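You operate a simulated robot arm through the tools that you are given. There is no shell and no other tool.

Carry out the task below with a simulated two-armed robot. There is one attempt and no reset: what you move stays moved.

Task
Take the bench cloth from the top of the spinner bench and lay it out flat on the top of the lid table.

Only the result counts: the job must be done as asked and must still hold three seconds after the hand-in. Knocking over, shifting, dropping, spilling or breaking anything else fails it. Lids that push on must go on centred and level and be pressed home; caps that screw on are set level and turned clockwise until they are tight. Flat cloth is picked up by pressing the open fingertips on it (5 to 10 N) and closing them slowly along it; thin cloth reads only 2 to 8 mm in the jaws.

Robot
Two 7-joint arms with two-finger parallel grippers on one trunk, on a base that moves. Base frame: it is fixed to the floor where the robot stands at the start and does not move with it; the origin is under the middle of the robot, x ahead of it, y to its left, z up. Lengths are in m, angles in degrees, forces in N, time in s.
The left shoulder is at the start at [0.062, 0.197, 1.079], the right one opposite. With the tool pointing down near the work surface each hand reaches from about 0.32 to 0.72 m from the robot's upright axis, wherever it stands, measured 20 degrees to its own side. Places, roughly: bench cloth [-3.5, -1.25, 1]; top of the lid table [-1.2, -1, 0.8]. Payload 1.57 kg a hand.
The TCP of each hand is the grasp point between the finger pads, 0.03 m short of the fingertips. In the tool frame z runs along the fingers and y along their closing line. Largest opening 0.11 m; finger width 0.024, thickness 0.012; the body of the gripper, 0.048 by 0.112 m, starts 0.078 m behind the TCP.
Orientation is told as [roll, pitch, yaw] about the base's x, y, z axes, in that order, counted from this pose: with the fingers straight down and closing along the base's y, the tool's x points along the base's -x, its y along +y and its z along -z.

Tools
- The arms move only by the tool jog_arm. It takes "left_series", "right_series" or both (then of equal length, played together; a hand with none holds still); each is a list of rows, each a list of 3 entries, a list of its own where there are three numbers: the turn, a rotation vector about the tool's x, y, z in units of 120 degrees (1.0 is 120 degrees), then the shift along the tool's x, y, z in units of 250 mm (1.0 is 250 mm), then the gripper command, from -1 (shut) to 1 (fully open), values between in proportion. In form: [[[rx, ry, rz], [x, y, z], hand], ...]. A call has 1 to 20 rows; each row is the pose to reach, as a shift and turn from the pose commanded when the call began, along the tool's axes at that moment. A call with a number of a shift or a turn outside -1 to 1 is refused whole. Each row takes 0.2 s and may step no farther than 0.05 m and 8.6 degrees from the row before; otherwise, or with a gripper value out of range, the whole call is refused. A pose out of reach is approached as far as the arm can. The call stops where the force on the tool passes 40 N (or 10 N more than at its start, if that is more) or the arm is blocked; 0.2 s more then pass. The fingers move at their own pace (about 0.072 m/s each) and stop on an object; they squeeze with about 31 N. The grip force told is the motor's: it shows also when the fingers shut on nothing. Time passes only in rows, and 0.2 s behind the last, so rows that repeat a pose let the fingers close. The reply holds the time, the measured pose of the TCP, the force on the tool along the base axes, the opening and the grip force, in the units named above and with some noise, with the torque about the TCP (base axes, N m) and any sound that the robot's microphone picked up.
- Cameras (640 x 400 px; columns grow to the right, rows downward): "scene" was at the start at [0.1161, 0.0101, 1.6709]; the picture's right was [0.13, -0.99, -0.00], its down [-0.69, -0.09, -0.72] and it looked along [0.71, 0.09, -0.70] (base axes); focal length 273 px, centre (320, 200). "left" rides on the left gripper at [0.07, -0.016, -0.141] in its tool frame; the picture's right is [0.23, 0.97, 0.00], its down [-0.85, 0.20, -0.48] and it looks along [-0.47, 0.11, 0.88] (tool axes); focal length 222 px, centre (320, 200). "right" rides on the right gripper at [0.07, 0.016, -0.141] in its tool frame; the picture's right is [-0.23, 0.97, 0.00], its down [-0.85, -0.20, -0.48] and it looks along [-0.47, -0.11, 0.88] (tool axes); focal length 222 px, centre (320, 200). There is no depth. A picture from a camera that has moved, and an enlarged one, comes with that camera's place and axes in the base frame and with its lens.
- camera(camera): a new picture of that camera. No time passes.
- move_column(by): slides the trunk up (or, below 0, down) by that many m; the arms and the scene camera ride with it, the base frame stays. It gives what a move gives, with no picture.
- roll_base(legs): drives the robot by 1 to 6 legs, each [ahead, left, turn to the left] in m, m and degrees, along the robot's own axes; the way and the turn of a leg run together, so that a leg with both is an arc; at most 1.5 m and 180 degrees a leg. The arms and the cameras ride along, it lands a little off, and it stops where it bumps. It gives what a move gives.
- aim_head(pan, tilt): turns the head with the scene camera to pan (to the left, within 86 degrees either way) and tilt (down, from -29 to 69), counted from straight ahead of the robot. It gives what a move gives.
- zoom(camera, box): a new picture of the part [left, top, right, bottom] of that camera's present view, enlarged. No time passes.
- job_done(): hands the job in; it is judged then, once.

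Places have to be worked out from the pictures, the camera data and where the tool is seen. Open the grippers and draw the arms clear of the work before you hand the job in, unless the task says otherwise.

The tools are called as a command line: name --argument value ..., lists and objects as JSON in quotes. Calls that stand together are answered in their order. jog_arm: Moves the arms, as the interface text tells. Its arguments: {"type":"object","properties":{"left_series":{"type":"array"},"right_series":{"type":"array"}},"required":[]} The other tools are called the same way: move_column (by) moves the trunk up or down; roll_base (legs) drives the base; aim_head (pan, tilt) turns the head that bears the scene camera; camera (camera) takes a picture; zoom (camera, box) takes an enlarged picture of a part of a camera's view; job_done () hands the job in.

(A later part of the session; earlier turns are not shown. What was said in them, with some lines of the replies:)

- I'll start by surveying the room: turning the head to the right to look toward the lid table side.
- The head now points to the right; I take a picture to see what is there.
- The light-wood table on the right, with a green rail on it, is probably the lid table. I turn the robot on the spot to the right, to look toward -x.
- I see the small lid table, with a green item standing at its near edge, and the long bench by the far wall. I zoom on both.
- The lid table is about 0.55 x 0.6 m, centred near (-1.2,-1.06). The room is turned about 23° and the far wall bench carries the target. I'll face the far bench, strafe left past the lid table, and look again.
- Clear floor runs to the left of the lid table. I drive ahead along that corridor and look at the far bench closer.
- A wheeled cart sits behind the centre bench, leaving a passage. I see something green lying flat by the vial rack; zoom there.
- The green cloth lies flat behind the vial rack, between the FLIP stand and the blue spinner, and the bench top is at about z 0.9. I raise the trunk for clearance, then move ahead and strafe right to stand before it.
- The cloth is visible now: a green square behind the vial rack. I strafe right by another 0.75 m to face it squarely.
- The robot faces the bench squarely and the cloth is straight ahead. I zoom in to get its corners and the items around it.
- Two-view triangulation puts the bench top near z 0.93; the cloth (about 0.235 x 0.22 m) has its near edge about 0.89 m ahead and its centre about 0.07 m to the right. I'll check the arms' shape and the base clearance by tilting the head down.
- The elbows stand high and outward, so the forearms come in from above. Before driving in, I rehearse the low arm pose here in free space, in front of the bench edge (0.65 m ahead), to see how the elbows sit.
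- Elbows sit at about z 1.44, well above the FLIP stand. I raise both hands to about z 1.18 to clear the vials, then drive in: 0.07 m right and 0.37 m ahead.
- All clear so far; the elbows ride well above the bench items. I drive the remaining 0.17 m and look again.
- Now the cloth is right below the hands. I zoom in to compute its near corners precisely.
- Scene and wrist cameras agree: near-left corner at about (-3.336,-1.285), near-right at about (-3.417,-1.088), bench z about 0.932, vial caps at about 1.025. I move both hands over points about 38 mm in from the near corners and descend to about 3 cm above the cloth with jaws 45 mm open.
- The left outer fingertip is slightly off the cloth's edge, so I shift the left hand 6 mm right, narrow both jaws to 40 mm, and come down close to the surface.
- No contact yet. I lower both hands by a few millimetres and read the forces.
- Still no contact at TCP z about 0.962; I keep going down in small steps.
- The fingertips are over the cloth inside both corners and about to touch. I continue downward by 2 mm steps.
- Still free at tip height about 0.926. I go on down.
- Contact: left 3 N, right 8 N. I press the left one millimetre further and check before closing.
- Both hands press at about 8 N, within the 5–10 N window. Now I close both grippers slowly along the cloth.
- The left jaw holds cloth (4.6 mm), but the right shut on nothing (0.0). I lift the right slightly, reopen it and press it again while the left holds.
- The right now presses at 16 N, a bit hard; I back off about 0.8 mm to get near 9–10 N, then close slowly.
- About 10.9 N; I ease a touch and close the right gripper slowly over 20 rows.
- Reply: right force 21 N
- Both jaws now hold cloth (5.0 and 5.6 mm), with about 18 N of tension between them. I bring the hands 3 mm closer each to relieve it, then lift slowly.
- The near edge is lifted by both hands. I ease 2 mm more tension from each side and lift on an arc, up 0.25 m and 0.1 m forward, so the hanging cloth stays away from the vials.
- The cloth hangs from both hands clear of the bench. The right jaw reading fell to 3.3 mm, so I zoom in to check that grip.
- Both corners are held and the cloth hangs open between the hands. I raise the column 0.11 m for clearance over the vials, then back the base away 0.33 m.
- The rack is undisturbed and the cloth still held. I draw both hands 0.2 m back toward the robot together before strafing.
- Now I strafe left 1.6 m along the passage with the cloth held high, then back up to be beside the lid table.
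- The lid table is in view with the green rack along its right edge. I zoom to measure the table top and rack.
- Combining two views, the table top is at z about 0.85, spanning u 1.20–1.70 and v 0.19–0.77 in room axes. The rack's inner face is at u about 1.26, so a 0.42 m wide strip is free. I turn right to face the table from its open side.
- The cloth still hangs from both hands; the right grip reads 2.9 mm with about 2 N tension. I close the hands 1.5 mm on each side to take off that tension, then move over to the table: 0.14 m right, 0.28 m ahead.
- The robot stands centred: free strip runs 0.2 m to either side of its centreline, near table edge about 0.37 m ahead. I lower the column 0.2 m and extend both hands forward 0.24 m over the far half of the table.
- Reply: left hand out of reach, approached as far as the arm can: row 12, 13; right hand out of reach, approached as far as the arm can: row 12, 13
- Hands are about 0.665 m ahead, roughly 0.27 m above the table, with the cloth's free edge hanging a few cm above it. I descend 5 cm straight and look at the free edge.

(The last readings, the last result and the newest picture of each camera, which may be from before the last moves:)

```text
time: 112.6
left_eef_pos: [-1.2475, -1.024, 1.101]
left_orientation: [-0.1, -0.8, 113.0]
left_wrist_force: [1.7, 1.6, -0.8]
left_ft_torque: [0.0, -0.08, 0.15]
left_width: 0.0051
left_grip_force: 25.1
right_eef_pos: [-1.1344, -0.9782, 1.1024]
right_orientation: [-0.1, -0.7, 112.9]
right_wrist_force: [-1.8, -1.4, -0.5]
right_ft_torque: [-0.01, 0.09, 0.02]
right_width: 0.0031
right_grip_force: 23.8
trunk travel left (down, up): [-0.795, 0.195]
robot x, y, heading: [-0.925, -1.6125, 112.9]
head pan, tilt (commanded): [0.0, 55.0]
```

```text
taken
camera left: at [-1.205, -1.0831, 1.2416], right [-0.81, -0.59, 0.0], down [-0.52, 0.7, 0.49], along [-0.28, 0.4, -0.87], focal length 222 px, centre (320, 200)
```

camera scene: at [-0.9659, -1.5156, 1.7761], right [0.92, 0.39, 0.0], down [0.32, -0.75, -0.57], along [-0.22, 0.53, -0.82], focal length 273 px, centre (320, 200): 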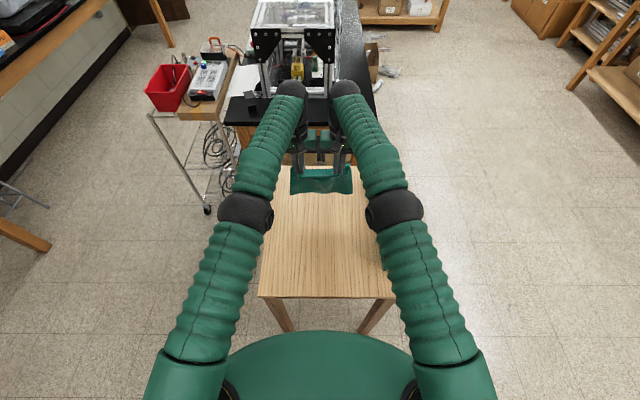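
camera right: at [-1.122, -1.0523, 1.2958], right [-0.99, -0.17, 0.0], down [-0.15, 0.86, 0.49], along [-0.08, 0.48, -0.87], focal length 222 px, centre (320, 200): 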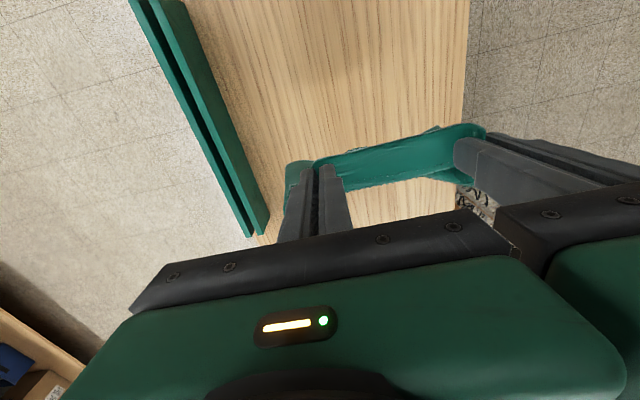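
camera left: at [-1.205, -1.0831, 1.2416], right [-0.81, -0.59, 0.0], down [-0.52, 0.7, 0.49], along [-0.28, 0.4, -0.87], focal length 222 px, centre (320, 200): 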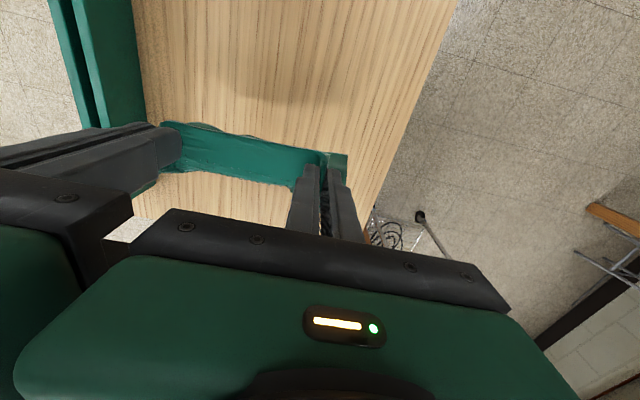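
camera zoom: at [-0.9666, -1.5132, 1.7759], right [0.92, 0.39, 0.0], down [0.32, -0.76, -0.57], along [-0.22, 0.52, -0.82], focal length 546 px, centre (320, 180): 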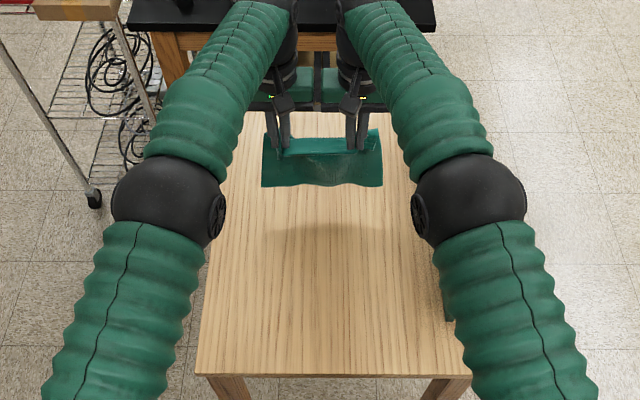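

The free edge leans slightly forward, a few cm above the table at about 0.72 m ahead. Now the laying motion: both hands move back toward the robot while descending, so the far edge lands first and the cloth is drawn out flat.

jog_arm --left_series '[[[0, 0, 0], [0.04, 0, 0.06], -1], [[0, 0, 0], [0.08, 0, 0.12], -1], [[0, 0, 0], [0.12, 0, 0.18], -1], [[0, 0, 0], [0.16, 0, 0.24], -1], [[0, 0, 0], [0.208, 0, 0.3], -1], [[0, 0, 0], [0.26, 0, 0.36], -1], [[0, 0, 0], [0.32, 0, 0.42], -1], [[0, 0, 0], [0.38, 0, 0.48], -1], [[0, 0, 0], [0.44, 0, 0.54], -1], [[0, 0, 0], [0.5, 0, 0.6], -1], [[0, 0, 0], [0.56, 0, 0.65], -1], [[0, 0, 0], [0.608, 0, 0.7], -1], [[0, 0, 0], [0.652, 0, 0.74], -1], [[0, 0, 0], [0.688, 0, 0.77], -1], [[0, 0, 0], [0.72, 0, 0.79], -1]]' --right_series '[[[0, 0, 0], [0.04, 0, 0.06], -1], [[0, 0, 0], [0.08, 0, 0.12], -1], [[0, 0, 0], [0.12, 0, 0.18], -1], [[0, 0, 0], [0.16, 0, 0.24], -1], [[0, 0, 0], [0.208, 0, 0.3], -1], [[0, 0, 0], [0.26, 0, 0.36], -1], [[0, 0, 0], [0.32, 0, 0.42], -1], [[0, 0, 0], [0.38, 0, 0.48], -1], [[0, 0, 0], [0.44, 0, 0.54], -1], [[0, 0, 0], [0.5, 0, 0.6], -1], [[0, 0, 0], [0.56, 0, 0.65], -1], [[0, 0, 0], [0.608, 0, 0.7], -1], [[0, 0, 0], [0.652, 0, 0.74], -1], [[0, 0, 0], [0.688, 0, 0.77], -1], [[0, 0, 0], [0.72, 0, 0.79], -1]]'

camera --camera "scene"

camera --camera "left"

camera --camera "right"

```text
time: 115.8
left_eef_pos: [-1.1774, -1.1883, 0.9023]
left_orientation: [-0.1, -0.8, 113.0]
left_wrist_force: [3.8, 1.4, 1.6]
left_ft_torque: [0.01, -0.07, 0.1]
left_width: 0.0047
left_grip_force: 24.9
right_eef_pos: [-1.0645, -1.1444, 0.9036]
right_orientation: [-0.1, -0.5, 112.9]
right_wrist_force: [-3.0, -0.7, -0.2]
right_ft_torque: [-0.02, 0.11, 0.01]
right_width: 0.0031
right_grip_force: 24.2
trunk travel left (down, up): [-0.795, 0.195]
robot x, y, heading: [-0.9265, -1.6136, 113.0]
head pan, tilt (commanded): [0.0, 55.0]
```

```text
taken
camera scene: at [-0.9656, -1.5155, 1.7761], right [0.92, 0.39, 0.0], down [0.32, -0.75, -0.57], along [-0.22, 0.53, -0.82], focal length 273 px, centre (320, 200)
```

scene: 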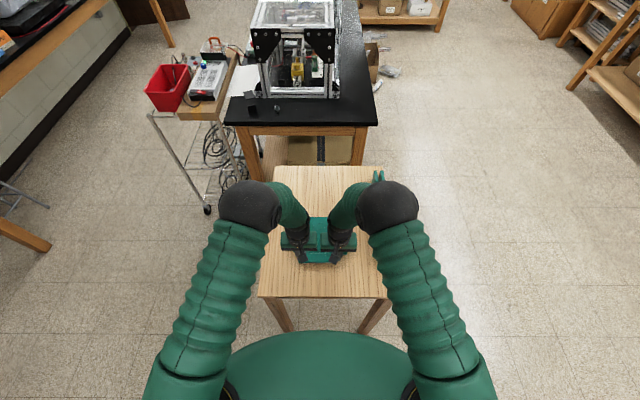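

```text
taken
camera left: at [-1.1347, -1.2482, 1.0423], right [-0.81, -0.59, 0.0], down [-0.52, 0.7, 0.49], along [-0.29, 0.4, -0.87], focal length 222 px, centre (320, 200)
```

left: 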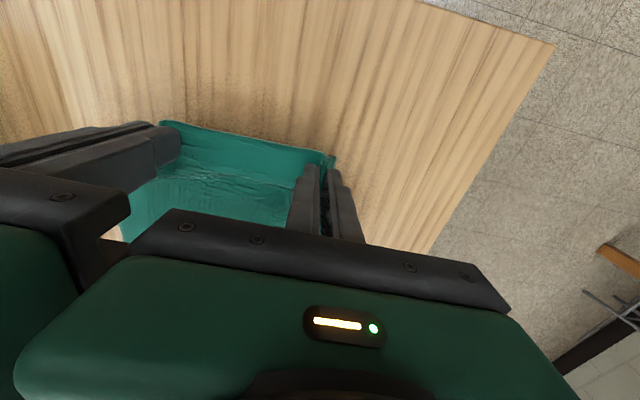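

```text
taken
camera right: at [-1.0513, -1.2161, 1.0446], right [-0.99, -0.17, 0.0], down [-0.15, 0.86, 0.49], along [-0.08, 0.48, -0.87], focal length 222 px, centre (320, 200)
```

right: 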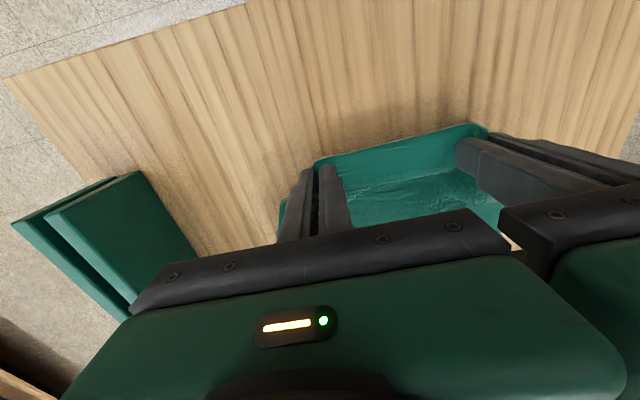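

The cloth looks drawn out behind the hands, and its far part is on the table. I zoom in to check.

zoom --camera "scene" --box '[250, 170, 390, 300]'

zoom --camera "left" --box '[90, 90, 370, 260]'

```text
3.08 times, centred on (320, 235) of scene
camera zoom: at [-0.9656, -1.5155, 1.7761], right [0.92, 0.39, 0.0], down [0.32, -0.75, -0.57], along [-0.22, 0.53, -0.82], focal length 840 px, centre (320, 92)
```

zoom: 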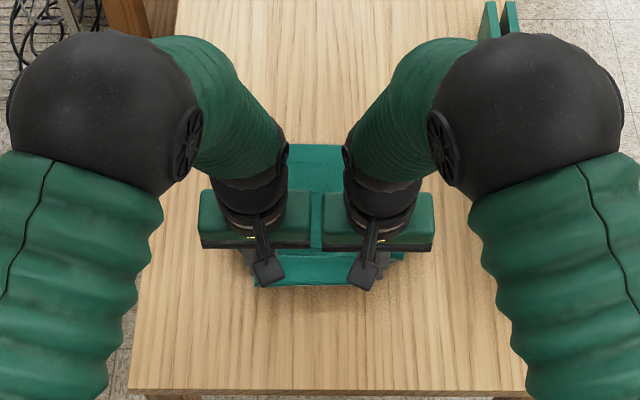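

```text
2.29 times, centred on (230, 175) of left
camera zoom: at [-1.1347, -1.2482, 1.0423], right [-0.81, -0.59, 0.0], down [-0.52, 0.7, 0.49], along [-0.29, 0.4, -0.87], focal length 508 px, centre (526, 257)
```

zoom: 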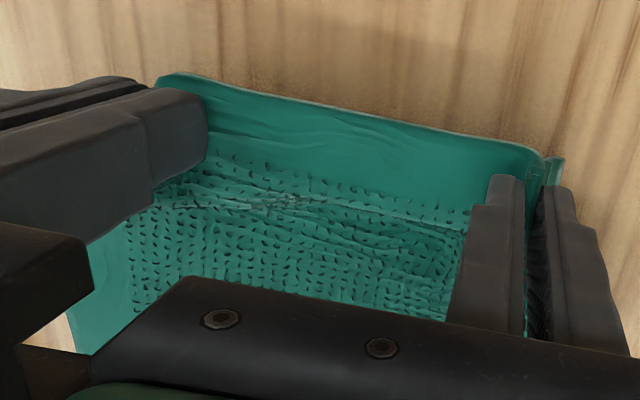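

The far edge lies at about 0.673 m ahead, with hands at 0.49 m and about 2 cm up: nearly taut. I lower the last stretch while drawing back a little more.

jog_arm --left_series '[[[0, 0, 0], [0.015, 0, 0.02], -1], [[0, 0, 0], [0.03, 0, 0.04], -1], [[0, 0, 0], [0.045, 0, 0.055], -1], [[0, 0, 0], [0.05, 0, 0.068], -1], [[0, 0, 0], [0.05, 0, 0.068], -1]]' --right_series '[[[0, 0, 0], [0.015, 0, 0.02], -1], [[0, 0, 0], [0.03, 0, 0.04], -1], [[0, 0, 0], [0.045, 0, 0.055], -1], [[0, 0, 0], [0.05, 0, 0.072], -1], [[0, 0, 0], [0.05, 0, 0.072], -1]]'

```text
time: 117.0
left_eef_pos: [-1.1736, -1.199, 0.8845]
left_orientation: [-0.1, -0.8, 113.1]
left_wrist_force: [2.0, 1.3, 1.9]
left_ft_torque: [0.06, -0.08, 0.13]
left_width: 0.0049
left_grip_force: 25.1
right_eef_pos: [-1.0583, -1.1555, 0.8852]
right_orientation: [0.0, -0.7, 112.9]
right_wrist_force: [-2.6, -1.0, 1.0]
right_ft_torque: [0.0, 0.1, 0.04]
right_width: 0.0029
right_grip_force: 24.2
trunk travel left (down, up): [-0.795, 0.195]
robot x, y, heading: [-0.9273, -1.6109, 113.2]
head pan, tilt (commanded): [0.0, 55.0]
```

Not yet firmly on the table (TCP 0.885). I continue down in small steps watching the force.

jog_arm --left_series '[[[0, 0, 0], [0, 0, 0.008], -1], [[0, 0, 0], [0, 0, 0.016], -1], [[0, 0, 0], [0, 0, 0.016], -1]]' --right_series '[[[0, 0, 0], [0, 0, 0.008], -1], [[0, 0, 0], [0, 0, 0.016], -1], [[0, 0, 0], [0, 0, 0.016], -1]]'

```text
time: 117.8
left_eef_pos: [-1.1717, -1.1992, 0.8839]
left_orientation: [-0.2, -1.0, 112.9]
left_wrist_force: [-2.3, 3.3, 25.7]
left_ft_torque: [0.05, 0.05, 0.12]
left_width: 0.0049
left_grip_force: 25.6
right_eef_pos: [-1.0593, -1.1559, 0.8841]
right_orientation: [0.0, -0.9, 112.9]
right_wrist_force: [-3.1, 4.5, 18.6]
right_ft_torque: [0.3, 0.15, 0.0]
right_width: 0.003
right_grip_force: 24.1
trunk travel left (down, up): [-0.795, 0.195]
robot x, y, heading: [-0.9274, -1.6129, 113.1]
head pan, tilt (commanded): [0.0, 55.0]
```

The table is touched at TCP about 0.884 (top at about 0.853), pressing too hard at 26/19 N. I ease off 3 mm left and 2 mm right.

jog_arm --left_series '[[[0, 0, 0], [0, 0, -0.012], -1], [[0, 0, 0], [0, 0, -0.012], -1]]' --right_series '[[[0, 0, 0], [0, 0, -0.008], -1], [[0, 0, 0], [0, 0, -0.008], -1]]'

zoom --camera "scene" --box '[250, 170, 390, 300]'

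camera --camera "right"

camera --camera "left"

```text
time: 118.4
left_eef_pos: [-1.1719, -1.2003, 0.8844]
left_orientation: [-0.2, -0.7, 113.0]
left_wrist_force: [1.3, 2.7, 10.1]
left_ft_torque: [0.09, -0.05, 0.15]
left_width: 0.0046
left_grip_force: 26.1
right_eef_pos: [-1.0585, -1.1556, 0.884]
right_orientation: [-0.1, -0.8, 112.9]
right_wrist_force: [-3.8, 3.2, 18.6]
right_ft_torque: [0.26, 0.19, 0.04]
right_width: 0.0029
right_grip_force: 24.4
trunk travel left (down, up): [-0.795, 0.195]
robot x, y, heading: [-0.9269, -1.6135, 113.1]
head pan, tilt (commanded): [0.0, 55.0]
```

```text
3.08 times, centred on (320, 235) of scene
camera zoom: at [-0.9645, -1.5185, 1.7763], right [0.92, 0.39, 0.0], down [0.32, -0.75, -0.57], along [-0.22, 0.53, -0.82], focal length 840 px, centre (320, 92)
```

zoom: 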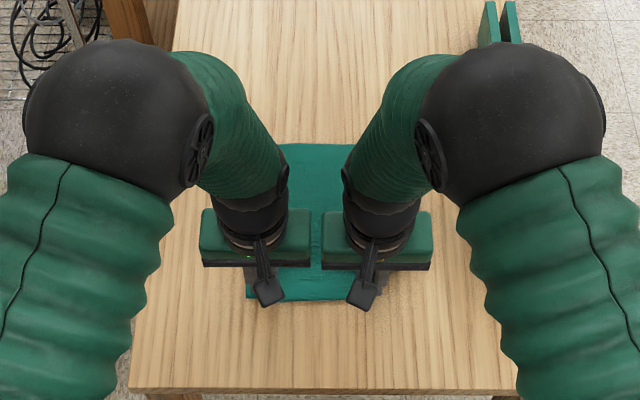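

```text
taken
camera right: at [-1.0465, -1.2283, 1.0252], right [-0.99, -0.17, 0.0], down [-0.15, 0.86, 0.49], along [-0.09, 0.48, -0.87], focal length 222 px, centre (320, 200)
```

right: 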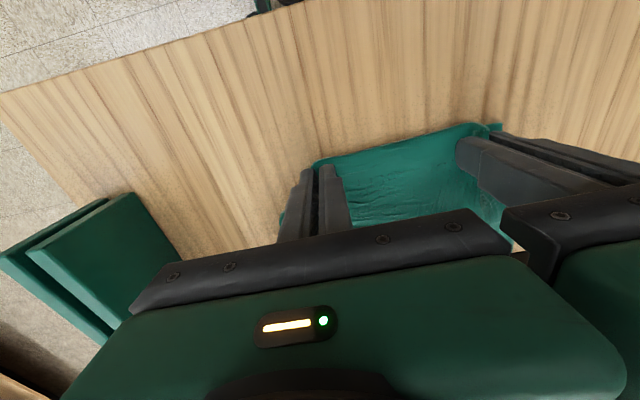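

```text
taken
camera left: at [-1.1294, -1.2609, 1.0245], right [-0.81, -0.59, 0.0], down [-0.52, 0.7, 0.49], along [-0.28, 0.4, -0.87], focal length 222 px, centre (320, 200)
```

left: 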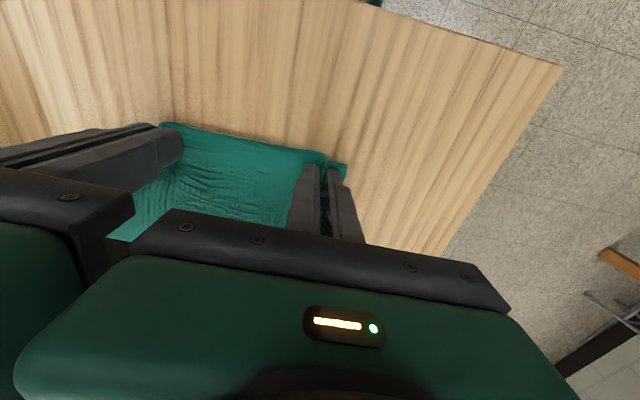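

Left is at 10 N; the right still shows 18.6 N. I ease the right up 1.5 mm more and the left 0.5 mm.

jog_arm --left_series '[[[0, 0, 0], [0, 0, -0.003], -1], [[0, 0, 0], [0, 0, -0.003], -1]]' --right_series '[[[0, 0, 0], [0, 0, -0.006], -1], [[0, 0, 0], [0, 0, -0.006], -1]]'

```text
time: 119.0
left_eef_pos: [-1.1734, -1.201, 0.885]
left_orientation: [0.0, -0.7, 113.1]
left_wrist_force: [4.1, 0.7, 4.1]
left_ft_torque: [0.05, -0.11, 0.09]
left_width: 0.0049
left_grip_force: 24.7
right_eef_pos: [-1.0579, -1.1565, 0.8852]
right_orientation: [-0.2, -0.6, 112.9]
right_wrist_force: [-4.6, 0.0, 6.0]
right_ft_torque: [0.04, 0.15, 0.01]
right_width: 0.0028
right_grip_force: 24.2
trunk travel left (down, up): [-0.795, 0.195]
robot x, y, heading: [-0.9248, -1.612, 113.1]
head pan, tilt (commanded): [0.0, 55.0]
```

Both press lightly (4 and 6 N). Now I open both grippers slowly against the table so the fingertips spread the pleats outward.

jog_arm --left_series '[[[0, 0, 0], [0, 0, 0], -0.95], [[0, 0, 0], [0, 0, 0], -0.9], [[0, 0, 0], [0, 0, 0], -0.85], [[0, 0, 0], [0, 0, 0], -0.8], [[0, 0, 0], [0, 0, 0], -0.75], [[0, 0, 0], [0, 0, 0], -0.7], [[0, 0, 0], [0, 0, 0], -0.65], [[0, 0, 0], [0, 0, 0], -0.6], [[0, 0, 0], [0, 0, 0], -0.55], [[0, 0, 0], [0, 0, 0], -0.5], [[0, 0, 0], [0, 0, 0], -0.45], [[0, 0, 0], [0, 0, 0], -0.4], [[0, 0, 0], [0, 0, 0], -0.35], [[0, 0, 0], [0, 0, 0], -0.3], [[0, 0, 0], [0, 0, 0], -0.25], [[0, 0, 0], [0, 0, 0], -0.2]]' --right_series '[[[0, 0, 0], [0, 0, 0], -0.95], [[0, 0, 0], [0, 0, 0], -0.9], [[0, 0, 0], [0, 0, 0], -0.85], [[0, 0, 0], [0, 0, 0], -0.8], [[0, 0, 0], [0, 0, 0], -0.75], [[0, 0, 0], [0, 0, 0], -0.7], [[0, 0, 0], [0, 0, 0], -0.65], [[0, 0, 0], [0, 0, 0], -0.6], [[0, 0, 0], [0, 0, 0], -0.55], [[0, 0, 0], [0, 0, 0], -0.5], [[0, 0, 0], [0, 0, 0], -0.45], [[0, 0, 0], [0, 0, 0], -0.4], [[0, 0, 0], [0, 0, 0], -0.35], [[0, 0, 0], [0, 0, 0], -0.3], [[0, 0, 0], [0, 0, 0], -0.25], [[0, 0, 0], [0, 0, 0], -0.2]]'

camera --camera "right"

camera --camera "left"

```text
time: 122.4
left_eef_pos: [-1.1735, -1.1994, 0.8837]
left_orientation: [-0.1, -0.7, 112.9]
left_wrist_force: [-0.6, 0.1, 2.6]
left_ft_torque: [-0.01, 0.0, -0.03]
left_width: 0.0429
left_grip_force: 0.1
right_eef_pos: [-1.0583, -1.155, 0.8858]
right_orientation: [0.0, -0.6, 112.8]
right_wrist_force: [0.1, 0.0, 1.0]
right_ft_torque: [0.01, 0.03, -0.01]
right_width: 0.0435
right_grip_force: 0.1
trunk travel left (down, up): [-0.795, 0.195]
robot x, y, heading: [-0.9264, -1.6131, 113.0]
head pan, tilt (commanded): [0.0, 55.0]
```

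```text
taken
camera right: at [-1.0465, -1.2276, 1.0262], right [-0.99, -0.17, 0.0], down [-0.15, 0.86, 0.49], along [-0.08, 0.48, -0.87], focal length 222 px, centre (320, 200)
```

right: 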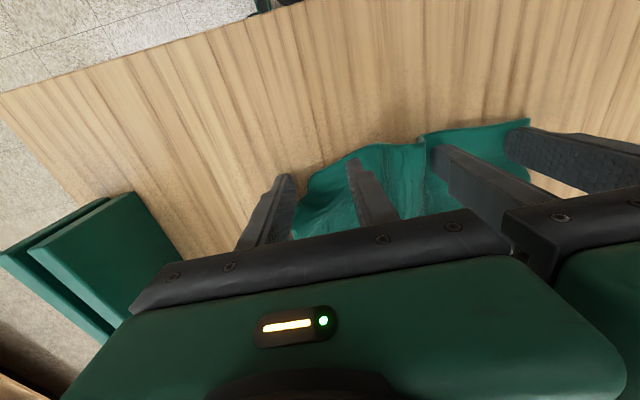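

```text
taken
camera left: at [-1.1301, -1.2596, 1.0251], right [-0.81, -0.59, 0.0], down [-0.52, 0.7, 0.49], along [-0.29, 0.4, -0.87], focal length 222 px, centre (320, 200)
```

left: 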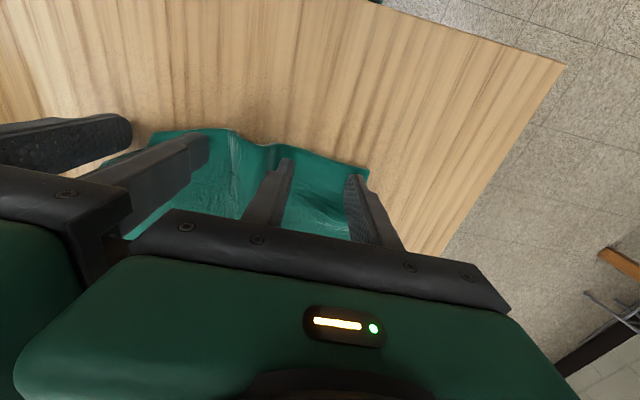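

The jaws are open; the cloth is down but buckled along its near edge. I lift both hands straight up and look from the scene camera.

jog_arm --left_series '[[[0, 0, 0], [0, 0, -0.05], -0.2], [[0, 0, 0], [0, 0, -0.15], -0.2], [[0, 0, 0], [0, 0, -0.3], -0.2], [[0, 0, 0], [0, 0.1, -0.45], -0.2], [[0, 0, 0], [0.1, 0.25, -0.6], -0.2], [[0, 0, 0], [0.2, 0.4, -0.65], -0.2]]' --right_series '[[[0, 0, 0], [0, 0, -0.05], -0.2], [[0, 0, 0], [0, 0, -0.15], -0.2], [[0, 0, 0], [0, 0, -0.3], -0.2], [[0, 0, 0], [0, -0.1, -0.45], -0.2], [[0, 0, 0], [0.1, -0.25, -0.6], -0.2], [[0, 0, 0], [0.2, -0.4, -0.65], -0.2]]'

camera --camera "scene"

zoom --camera "scene" --box '[250, 190, 390, 300]'

camera --camera "right"

camera --camera "left"

```text
refused: row 5 steps farther than a row can; nothing moved
```

```text
taken
camera scene: at [-0.9653, -1.5158, 1.7761], right [0.92, 0.39, 0.0], down [0.32, -0.75, -0.57], along [-0.22, 0.53, -0.82], focal length 273 px, centre (320, 200)
```

scene: 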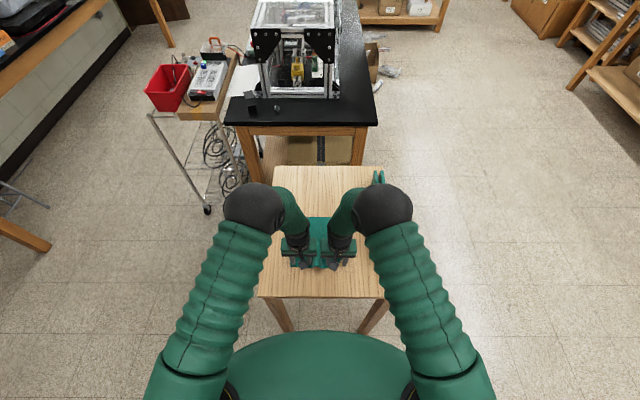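

```text
3.64 times, centred on (320, 245) of scene
camera zoom: at [-0.9653, -1.5158, 1.7761], right [0.92, 0.39, 0.0], down [0.32, -0.75, -0.57], along [-0.22, 0.53, -0.82], focal length 993 px, centre (320, 36)
```

zoom: 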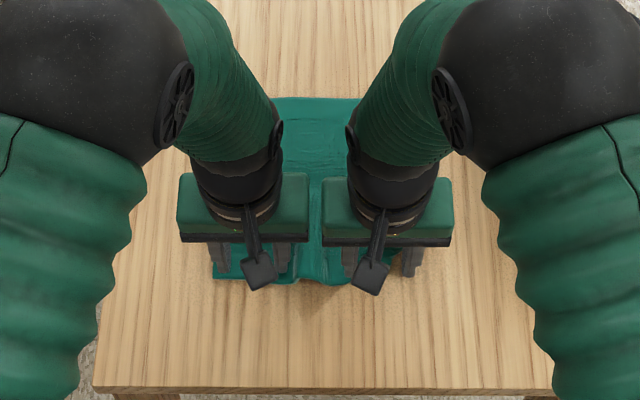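

```text
taken
camera right: at [-1.0465, -1.2276, 1.0262], right [-0.99, -0.17, 0.0], down [-0.15, 0.86, 0.49], along [-0.08, 0.48, -0.87], focal length 222 px, centre (320, 200)
```

right: 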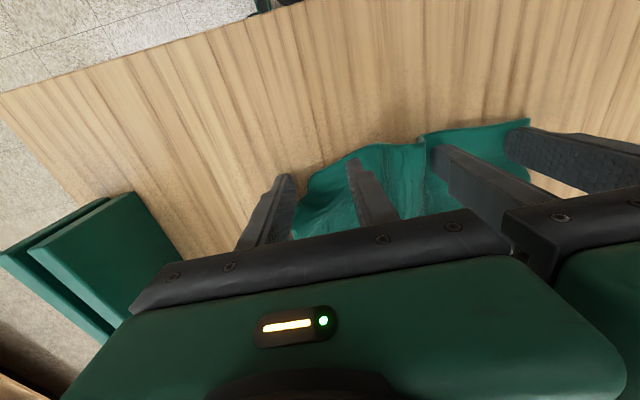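

```text
taken
camera left: at [-1.1301, -1.2596, 1.0251], right [-0.81, -0.59, 0.0], down [-0.52, 0.7, 0.49], along [-0.29, 0.4, -0.87], focal length 222 px, centre (320, 200)
```

left: 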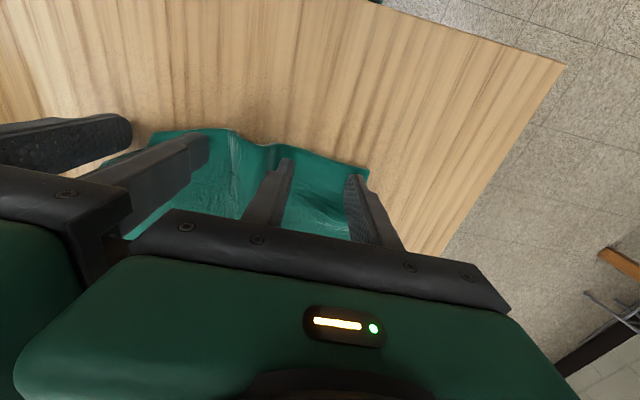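

The call was refused for too large a step, so nothing moved. I repeat with smaller steps: straight up first, then outward.

jog_arm --left_series '[[[0, 0, 0], [0, 0, -0.05], -0.2], [[0, 0, 0], [0, 0, -0.15], -0.2], [[0, 0, 0], [0, 0, -0.3], -0.2], [[0, 0, 0], [0, 0.08, -0.42], -0.2], [[0, 0, 0], [0, 0.2, -0.52], -0.2], [[0, 0, 0], [0, 0.35, -0.6], -0.2], [[0, 0, 0], [0, 0.5, -0.65], -0.2]]' --right_series '[[[0, 0, 0], [0, 0, -0.05], -0.2], [[0, 0, 0], [0, 0, -0.15], -0.2], [[0, 0, 0], [0, 0, -0.3], -0.2], [[0, 0, 0], [0, -0.08, -0.42], -0.2], [[0, 0, 0], [0, -0.2, -0.52], -0.2], [[0, 0, 0], [0, -0.35, -0.6], -0.2], [[0, 0, 0], [0, -0.5, -0.65], -0.2]]'

camera --camera "scene"

zoom --camera "scene" --box '[250, 190, 390, 300]'

camera --camera "right"

camera --camera "left"

```text
time: 124.0
left_eef_pos: [-1.2869, -1.2502, 1.0468]
left_orientation: [-0.1, -0.9, 113.0]
left_wrist_force: [-0.1, 0.2, -0.4]
left_ft_torque: [0.0, -0.02, 0.03]
left_width: 0.0438
left_grip_force: 0.1
right_eef_pos: [-0.9432, -1.1091, 1.0476]
right_orientation: [-0.1, -0.7, 113.0]
right_wrist_force: [-0.3, 0.8, -0.2]
right_ft_torque: [0.03, 0.01, -0.01]
right_width: 0.0441
right_grip_force: 0.0
trunk travel left (down, up): [-0.795, 0.195]
robot x, y, heading: [-0.9279, -1.6115, 112.9]
head pan, tilt (commanded): [0.0, 55.0]
```

```text
taken
camera scene: at [-0.9651, -1.5167, 1.7761], right [0.92, 0.39, 0.0], down [0.32, -0.75, -0.57], along [-0.22, 0.53, -0.82], focal length 273 px, centre (320, 200)
```

scene: 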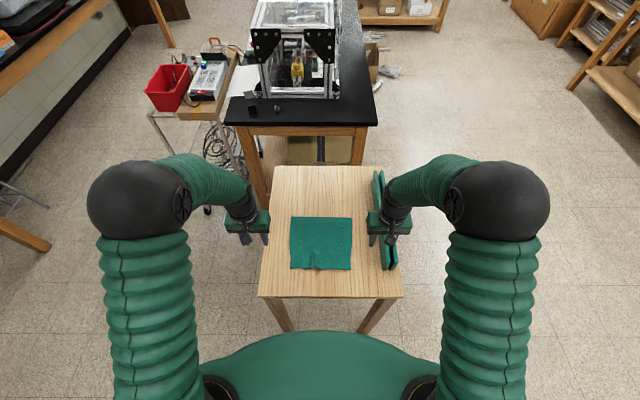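

```text
3.64 times, centred on (320, 245) of scene
camera zoom: at [-0.9651, -1.5167, 1.7761], right [0.92, 0.39, 0.0], down [0.32, -0.75, -0.57], along [-0.22, 0.53, -0.82], focal length 993 px, centre (320, 36)
```

zoom: 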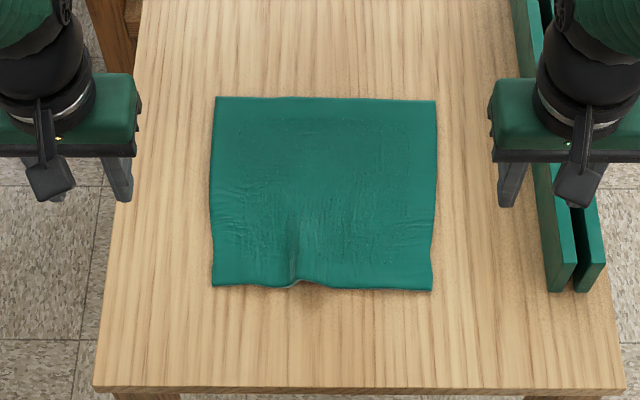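

```text
taken
camera right: at [-0.9304, -1.1816, 1.1883], right [-0.99, -0.17, 0.0], down [-0.15, 0.86, 0.49], along [-0.08, 0.48, -0.87], focal length 222 px, centre (320, 200)
```

right: 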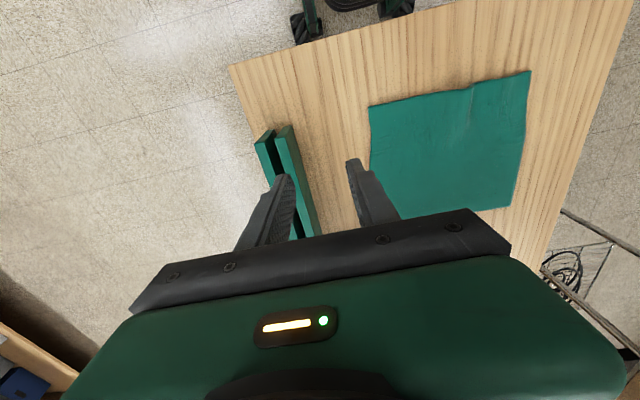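

```text
taken
camera left: at [-1.2446, -1.3117, 1.1873], right [-0.81, -0.59, 0.0], down [-0.52, 0.7, 0.49], along [-0.28, 0.4, -0.87], focal length 222 px, centre (320, 200)
```

left: 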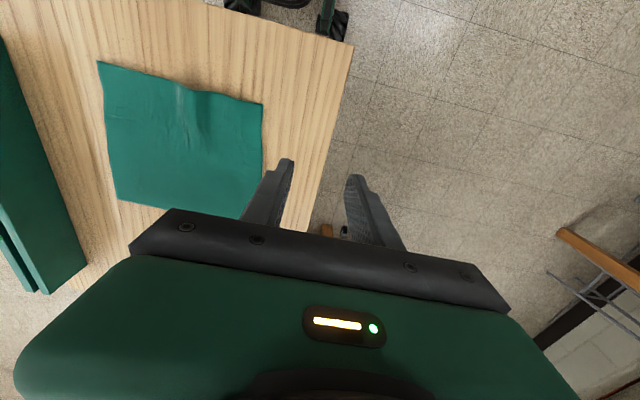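

The cloth lies on the table spread to full size, with only a small ridge at the near edge (near edge 0.21 m vs 0.24 m at the far edge). I'll smooth it: closed fingertips on both near corners, light pressure, drag outward about 15 mm each. First I move over the corners and lower.

jog_arm --left_series '[[[0, 0, 0], [0, -0.15, 0], -0.6], [[0, 0, 0], [-0.01, -0.3, 0], -1], [[0, 0, 0], [-0.024, -0.42, 0], -1], [[0, 0, 0], [-0.024, -0.496, 0.08], -1], [[0, 0, 0], [-0.024, -0.496, 0.25], -1], [[0, 0, 0], [-0.024, -0.496, 0.4], -1], [[0, 0, 0], [-0.024, -0.496, 0.52], -1], [[0, 0, 0], [-0.024, -0.496, 0.6], -1], [[0, 0, 0], [-0.024, -0.496, 0.62], -1], [[0, 0, 0], [-0.024, -0.496, 0.62], -1]]' --right_series '[[[0, 0, 0], [0, 0.13, 0], -0.6], [[0, 0, 0], [-0.01, 0.26, 0], -1], [[0, 0, 0], [-0.02, 0.36, 0], -1], [[0, 0, 0], [-0.02, 0.427, 0.08], -1], [[0, 0, 0], [-0.02, 0.427, 0.25], -1], [[0, 0, 0], [-0.02, 0.427, 0.4], -1], [[0, 0, 0], [-0.02, 0.427, 0.52], -1], [[0, 0, 0], [-0.02, 0.427, 0.6], -1], [[0, 0, 0], [-0.02, 0.427, 0.62], -1], [[0, 0, 0], [-0.02, 0.427, 0.62], -1]]'

camera --camera "left"

camera --camera "right"

```text
time: 126.2
left_eef_pos: [-1.1759, -1.1929, 0.892]
left_orientation: [-0.2, -0.8, 112.9]
left_wrist_force: [-0.4, 0.0, -0.8]
left_ft_torque: [-0.02, -0.01, 0.03]
left_width: 0.0
left_grip_force: 21.0
right_eef_pos: [-1.0433, -1.1442, 0.8934]
right_orientation: [-0.1, -0.7, 112.9]
right_wrist_force: [-0.4, 0.2, -0.3]
right_ft_torque: [-0.03, 0.0, 0.01]
right_width: 0.0001
right_grip_force: 21.2
trunk travel left (down, up): [-0.795, 0.195]
robot x, y, heading: [-0.9287, -1.6127, 113.1]
head pan, tilt (commanded): [0.0, 55.0]
```

```text
taken
camera left: at [-1.133, -1.2537, 1.0327], right [-0.81, -0.59, 0.0], down [-0.52, 0.7, 0.49], along [-0.29, 0.4, -0.87], focal length 222 px, centre (320, 200)
```

left: 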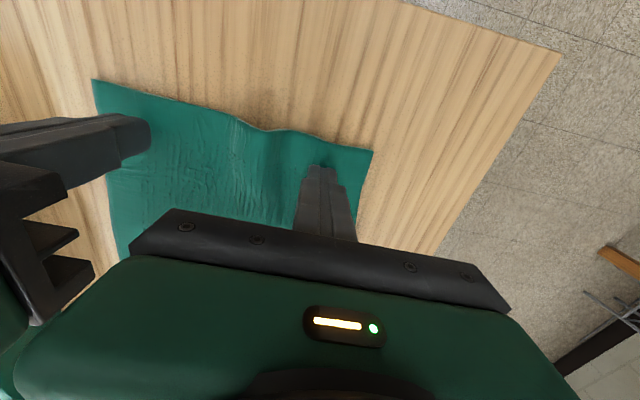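

```text
taken
camera right: at [-1.0313, -1.2154, 1.0339], right [-0.99, -0.17, 0.0], down [-0.15, 0.86, 0.49], along [-0.08, 0.48, -0.87], focal length 222 px, centre (320, 200)
```

right: 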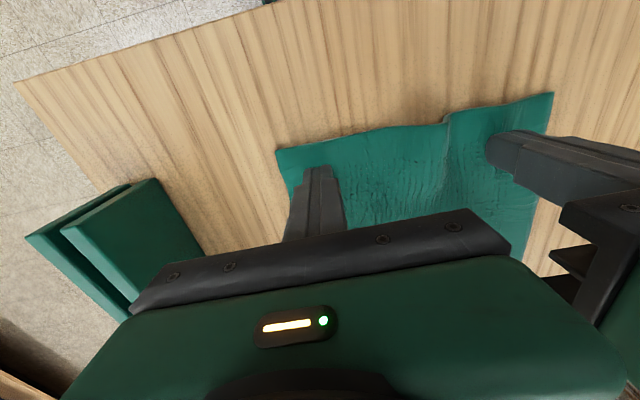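

The fingertips hover about 8 mm over both near corners. I lower to light contact.

jog_arm --left_series '[[[0, 0, 0], [0, 0, 0.012], -1], [[0, 0, 0], [0, 0, 0.024], -1], [[0, 0, 0], [0, 0, 0.032], -1], [[0, 0, 0], [0, 0, 0.032], -1]]' --right_series '[[[0, 0, 0], [0, 0, 0.012], -1], [[0, 0, 0], [0, 0, 0.024], -1], [[0, 0, 0], [0, 0, 0.036], -1], [[0, 0, 0], [0, 0, 0.036], -1]]'

```text
time: 127.2
left_eef_pos: [-1.1762, -1.1937, 0.8847]
left_orientation: [-0.1, -0.8, 113.1]
left_wrist_force: [0.3, 0.1, 4.1]
left_ft_torque: [-0.02, -0.02, 0.0]
left_width: 0.0
left_grip_force: 21.3
right_eef_pos: [-1.0444, -1.1421, 0.8839]
right_orientation: [0.0, -0.7, 112.9]
right_wrist_force: [0.3, 1.7, 4.2]
right_ft_torque: [0.04, -0.01, 0.0]
right_width: 0.0
right_grip_force: 21.6
trunk travel left (down, up): [-0.795, 0.195]
robot x, y, heading: [-0.9271, -1.6125, 113.0]
head pan, tilt (commanded): [0.0, 55.0]
```

Both touch at about 4 N. I drag them outward 16 mm each in 2 mm steps.

jog_arm --left_series '[[[0, 0, 0], [0, 0, 0.002], -1], [[0, 0, 0], [0, 0.008, 0.002], -1], [[0, 0, 0], [0, 0.016, 0.002], -1], [[0, 0, 0], [0, 0.024, 0.002], -1], [[0, 0, 0], [0, 0.032, 0.002], -1], [[0, 0, 0], [0, 0.04, 0.002], -1], [[0, 0, 0], [0, 0.048, 0.002], -1], [[0, 0, 0], [0, 0.056, 0.002], -1], [[0, 0, 0], [0, 0.064, 0.002], -1], [[0, 0, 0], [0, 0.064, 0.002], -1]]' --right_series '[[[0, 0, 0], [0, 0, 0.002], -1], [[0, 0, 0], [0, -0.008, 0.002], -1], [[0, 0, 0], [0, -0.016, 0.002], -1], [[0, 0, 0], [0, -0.024, 0.002], -1], [[0, 0, 0], [0, -0.032, 0.002], -1], [[0, 0, 0], [0, -0.04, 0.002], -1], [[0, 0, 0], [0, -0.048, 0.002], -1], [[0, 0, 0], [0, -0.056, 0.002], -1], [[0, 0, 0], [0, -0.064, 0.002], -1], [[0, 0, 0], [0, -0.064, 0.002], -1]]'

camera --camera "left"

camera --camera "right"

```text
time: 129.4
left_eef_pos: [-1.1902, -1.2001, 0.8837]
left_orientation: [-0.1, -0.8, 113.0]
left_wrist_force: [8.1, 2.5, 9.0]
left_ft_torque: [0.01, -0.25, 0.03]
left_width: 0.0
left_grip_force: 21.2
right_eef_pos: [-1.0292, -1.1378, 0.8838]
right_orientation: [0.0, -0.7, 112.9]
right_wrist_force: [-8.0, -4.1, 8.3]
right_ft_torque: [-0.13, 0.24, -0.04]
right_width: 0.0
right_grip_force: 21.0
trunk travel left (down, up): [-0.795, 0.195]
robot x, y, heading: [-0.9253, -1.6127, 113.0]
head pan, tilt (commanded): [0.0, 55.0]
```

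```text
taken
camera left: at [-1.1475, -1.2613, 1.0245], right [-0.81, -0.59, -0.01], down [-0.52, 0.7, 0.49], along [-0.29, 0.4, -0.87], focal length 222 px, centre (320, 200)
```

left: 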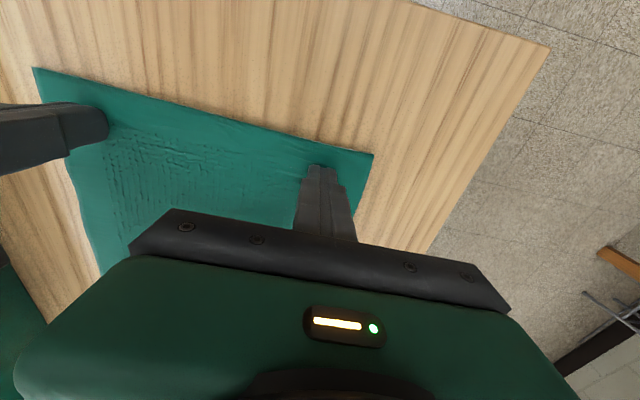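

```text
taken
camera right: at [-1.0171, -1.2109, 1.0248], right [-0.99, -0.17, 0.0], down [-0.15, 0.86, 0.49], along [-0.09, 0.48, -0.87], focal length 222 px, centre (320, 200)
```

right: 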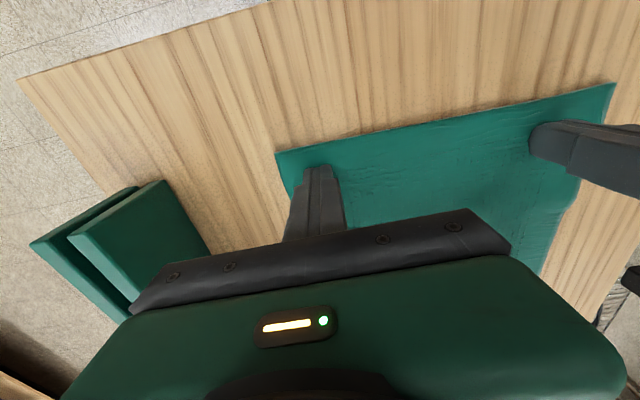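

The ridge is gone and the near edge is straight and taut. I relax the pull slightly, then lift both hands straight up and apart.

jog_arm --left_series '[[[0, 0, 0], [0, -0.005, 0], -1], [[0, 0, 0], [0, -0.006, -0.004], -1], [[0, 0, 0], [0, -0.006, -0.02], -1], [[0, 0, 0], [0, -0.006, -0.08], -1], [[0, 0, 0], [0, -0.006, -0.2], -1], [[0, 0, 0], [0, -0.006, -0.36], -1], [[0, 0, 0], [0, 0.08, -0.5], -1], [[0, 0, 0], [0, 0.2, -0.6], -1], [[0, 0, 0], [0, 0.35, -0.65], -1], [[0, 0, 0], [0.1, 0.45, -0.68], -1]]' --right_series '[[[0, 0, 0], [0, 0.005, 0], -1], [[0, 0, 0], [0, 0.006, -0.004], -1], [[0, 0, 0], [0, 0.006, -0.02], -1], [[0, 0, 0], [0, 0.006, -0.08], -1], [[0, 0, 0], [0, 0.006, -0.2], -1], [[0, 0, 0], [0, 0.006, -0.36], -1], [[0, 0, 0], [0, -0.08, -0.5], -1], [[0, 0, 0], [0, -0.2, -0.6], -1], [[0, 0, 0], [0, -0.35, -0.65], -1], [[0, 0, 0], [0.1, -0.45, -0.68], -1]]'

camera --camera "scene"

zoom --camera "scene" --box '[250, 190, 390, 300]'

camera --camera "left"

camera --camera "right"

```text
time: 131.6
left_eef_pos: [-1.2815, -1.2724, 1.0544]
left_orientation: [-0.1, -0.9, 113.0]
left_wrist_force: [-0.4, 1.1, -0.1]
left_ft_torque: [0.01, 0.0, -0.01]
left_width: 0.0002
left_grip_force: 21.6
right_eef_pos: [-0.9136, -1.1209, 1.0538]
right_orientation: [-0.1, -0.7, 112.9]
right_wrist_force: [-0.4, -0.3, 0.7]
right_ft_torque: [-0.01, 0.01, 0.02]
right_width: 0.0001
right_grip_force: 20.7
trunk travel left (down, up): [-0.795, 0.195]
robot x, y, heading: [-0.927, -1.612, 113.2]
head pan, tilt (commanded): [0.0, 55.0]
```

```text
taken
camera scene: at [-0.9638, -1.5195, 1.7763], right [0.92, 0.39, 0.0], down [0.32, -0.75, -0.57], along [-0.23, 0.53, -0.82], focal length 273 px, centre (320, 200)
```

scene: 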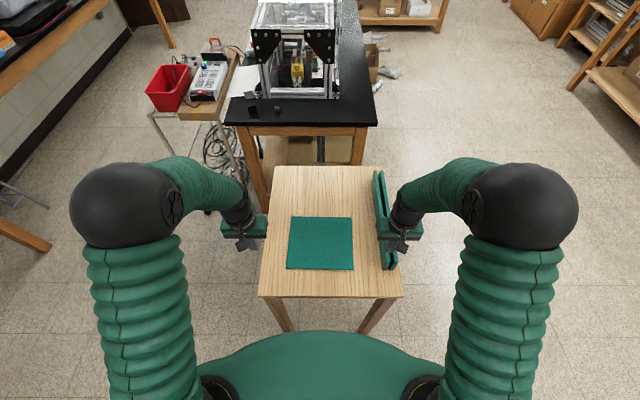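

```text
3.64 times, centred on (320, 245) of scene
camera zoom: at [-0.9638, -1.5195, 1.7763], right [0.92, 0.39, 0.0], down [0.32, -0.75, -0.57], along [-0.23, 0.53, -0.82], focal length 993 px, centre (320, 36)
```

zoom: 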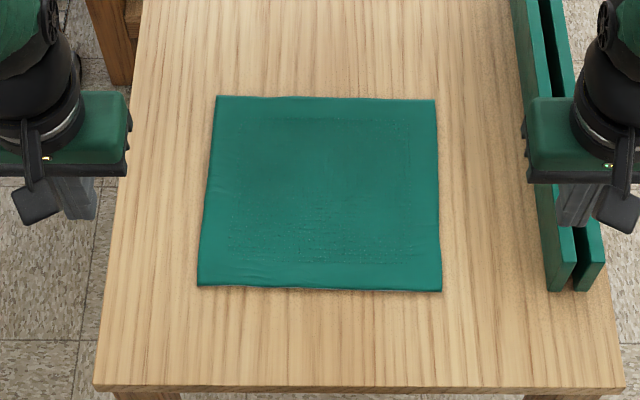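

```text
taken
camera left: at [-1.2399, -1.3327, 1.1947], right [-0.81, -0.59, -0.01], down [-0.52, 0.7, 0.49], along [-0.29, 0.4, -0.87], focal length 222 px, centre (320, 200)
```

left: 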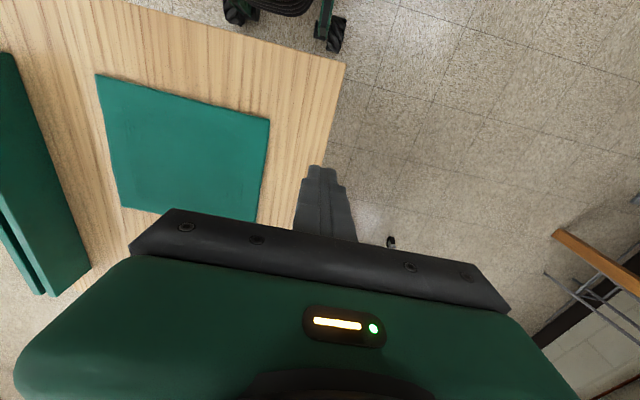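

```text
taken
camera right: at [-0.9014, -1.1931, 1.195], right [-0.99, -0.17, 0.0], down [-0.15, 0.86, 0.49], along [-0.09, 0.48, -0.87], focal length 222 px, centre (320, 200)
```

right: 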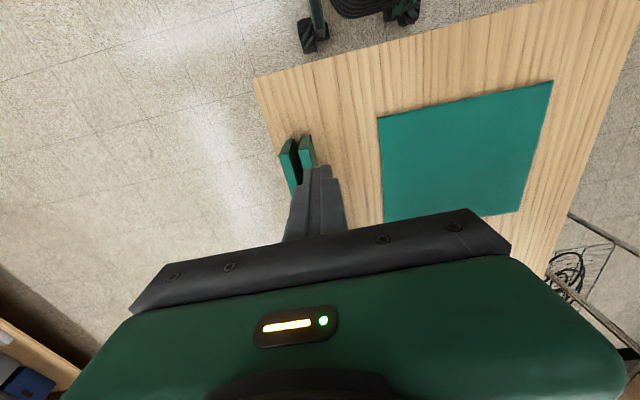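

The cloth now lies perfectly flat on the table and the rack is untouched. I raise the column, back the robot away, and open the grippers.

move_column --by 0.15

roll_base --legs '[[-0.35, 0, 0]]'

jog_arm --left_series '[[[0, 0, 0], [0, 0, 0], 0], [[0, 0, 0], [0, 0, 0], 1], [[0, 0, 0], [0, 0, 0], 1], [[0, 0, 0], [0, 0, 0], 1], [[0, 0, 0], [0, 0, 0], 1]]' --right_series '[[[0, 0, 0], [0, 0, 0], 0], [[0, 0, 0], [0, 0, 0], 1], [[0, 0, 0], [0, 0, 0], 1], [[0, 0, 0], [0, 0, 0], 1], [[0, 0, 0], [0, 0, 0], 1]]'

camera --camera "scene"

zoom --camera "scene" --box '[240, 100, 420, 260]'

```text
time: 133.3
left_eef_pos: [-1.2838, -1.2687, 1.2019]
left_orientation: [-0.1, -0.7, 113.1]
left_wrist_force: [0.3, 0.0, 0.4]
left_ft_torque: [-0.01, -0.03, -0.02]
left_width: 0.0
left_grip_force: 21.2
right_eef_pos: [-0.9152, -1.119, 1.2019]
right_orientation: [0.0, -0.6, 112.9]
right_wrist_force: [0.7, 0.0, -0.5]
right_ft_torque: [-0.03, 0.02, 0.02]
right_width: 0.0
right_grip_force: 21.1
trunk travel left (down, up): [-0.945, 0.045]
robot x, y, heading: [-0.9259, -1.6165, 113.2]
head pan, tilt (commanded): [0.0, 55.0]
```

```text
time: 135.6
left_eef_pos: [-1.1487, -1.5916, 1.2019]
left_orientation: [-0.1, -0.6, 113.3]
left_wrist_force: [-0.3, 0.2, -0.5]
left_ft_torque: [0.0, 0.01, 0.01]
left_width: 0.0
left_grip_force: 21.2
right_eef_pos: [-0.7812, -1.4383, 1.2022]
right_orientation: [0.0, -0.6, 113.2]
right_wrist_force: [-0.3, -0.1, 0.9]
right_ft_torque: [0.02, -0.05, -0.02]
right_width: 0.0002
right_grip_force: 21.5
trunk travel left (down, up): [-0.945, 0.045]
robot x, y, heading: [-0.7872, -1.9328, 113.7]
head pan, tilt (commanded): [0.0, 55.0]
```

```text
time: 136.8
left_eef_pos: [-1.1458, -1.5957, 1.2029]
left_orientation: [-0.2, -0.8, 113.3]
left_wrist_force: [0.4, 0.1, 0.3]
left_ft_torque: [-0.01, -0.02, 0.03]
left_width: 0.11
left_grip_force: 0.0
right_eef_pos: [-0.7784, -1.4427, 1.2029]
right_orientation: [-0.2, -0.8, 113.2]
right_wrist_force: [0.0, -0.5, -0.8]
right_ft_torque: [0.03, 0.0, -0.01]
right_width: 0.1101
right_grip_force: 0.1
trunk travel left (down, up): [-0.945, 0.045]
robot x, y, heading: [-0.7874, -1.9333, 113.1]
head pan, tilt (commanded): [0.0, 55.0]
```

```text
taken
camera scene: at [-0.8268, -1.8396, 1.9261], right [0.92, 0.4, 0.0], down [0.33, -0.75, -0.57], along [-0.23, 0.52, -0.82], focal length 273 px, centre (320, 200)
```

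scene: 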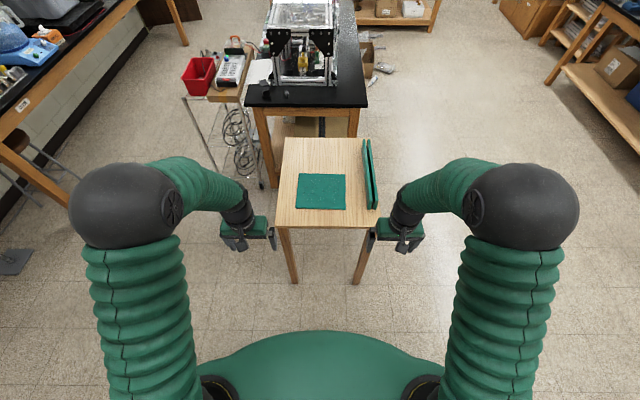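

```text
2.50 times, centred on (330, 180) of scene
camera zoom: at [-0.8268, -1.8396, 1.9261], right [0.92, 0.4, 0.0], down [0.33, -0.75, -0.57], along [-0.23, 0.52, -0.82], focal length 682 px, centre (295, 250)
```

zoom: 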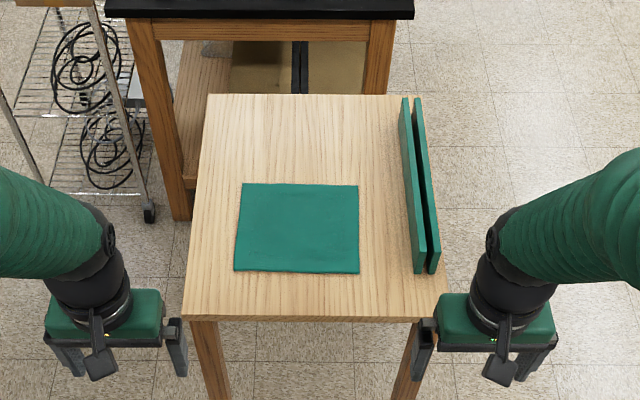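

The cloth lies flat and fully on the lid table, the rack has not moved, the grippers are open and the arms are clear. I hand the job in.

job_done

```text
The job is handed in.
```

I moved the bench cloth from the spinner bench to the top of the lid table, where it lies flat with all four edges on the table. I've handed the job in, but no verdict has come back yet.

- **Pick-up:** I pinched the cloth near its two front corners, one hand on each. The right hand closed on nothing the first time and held on the second try.
- **Laying out:** The cloth first came down with a small ridge along the near edge. I pulled the two near corners outward with light pressure, and the last picture shows it smooth.
- **Surroundings:** The vial rack and the blue spinner showed no change after I backed away from the bench. The green rack on the lid table didn't move.
- **Robot:** I opened both grippers and backed the robot about 0.3 m away from the lid table before handing in.
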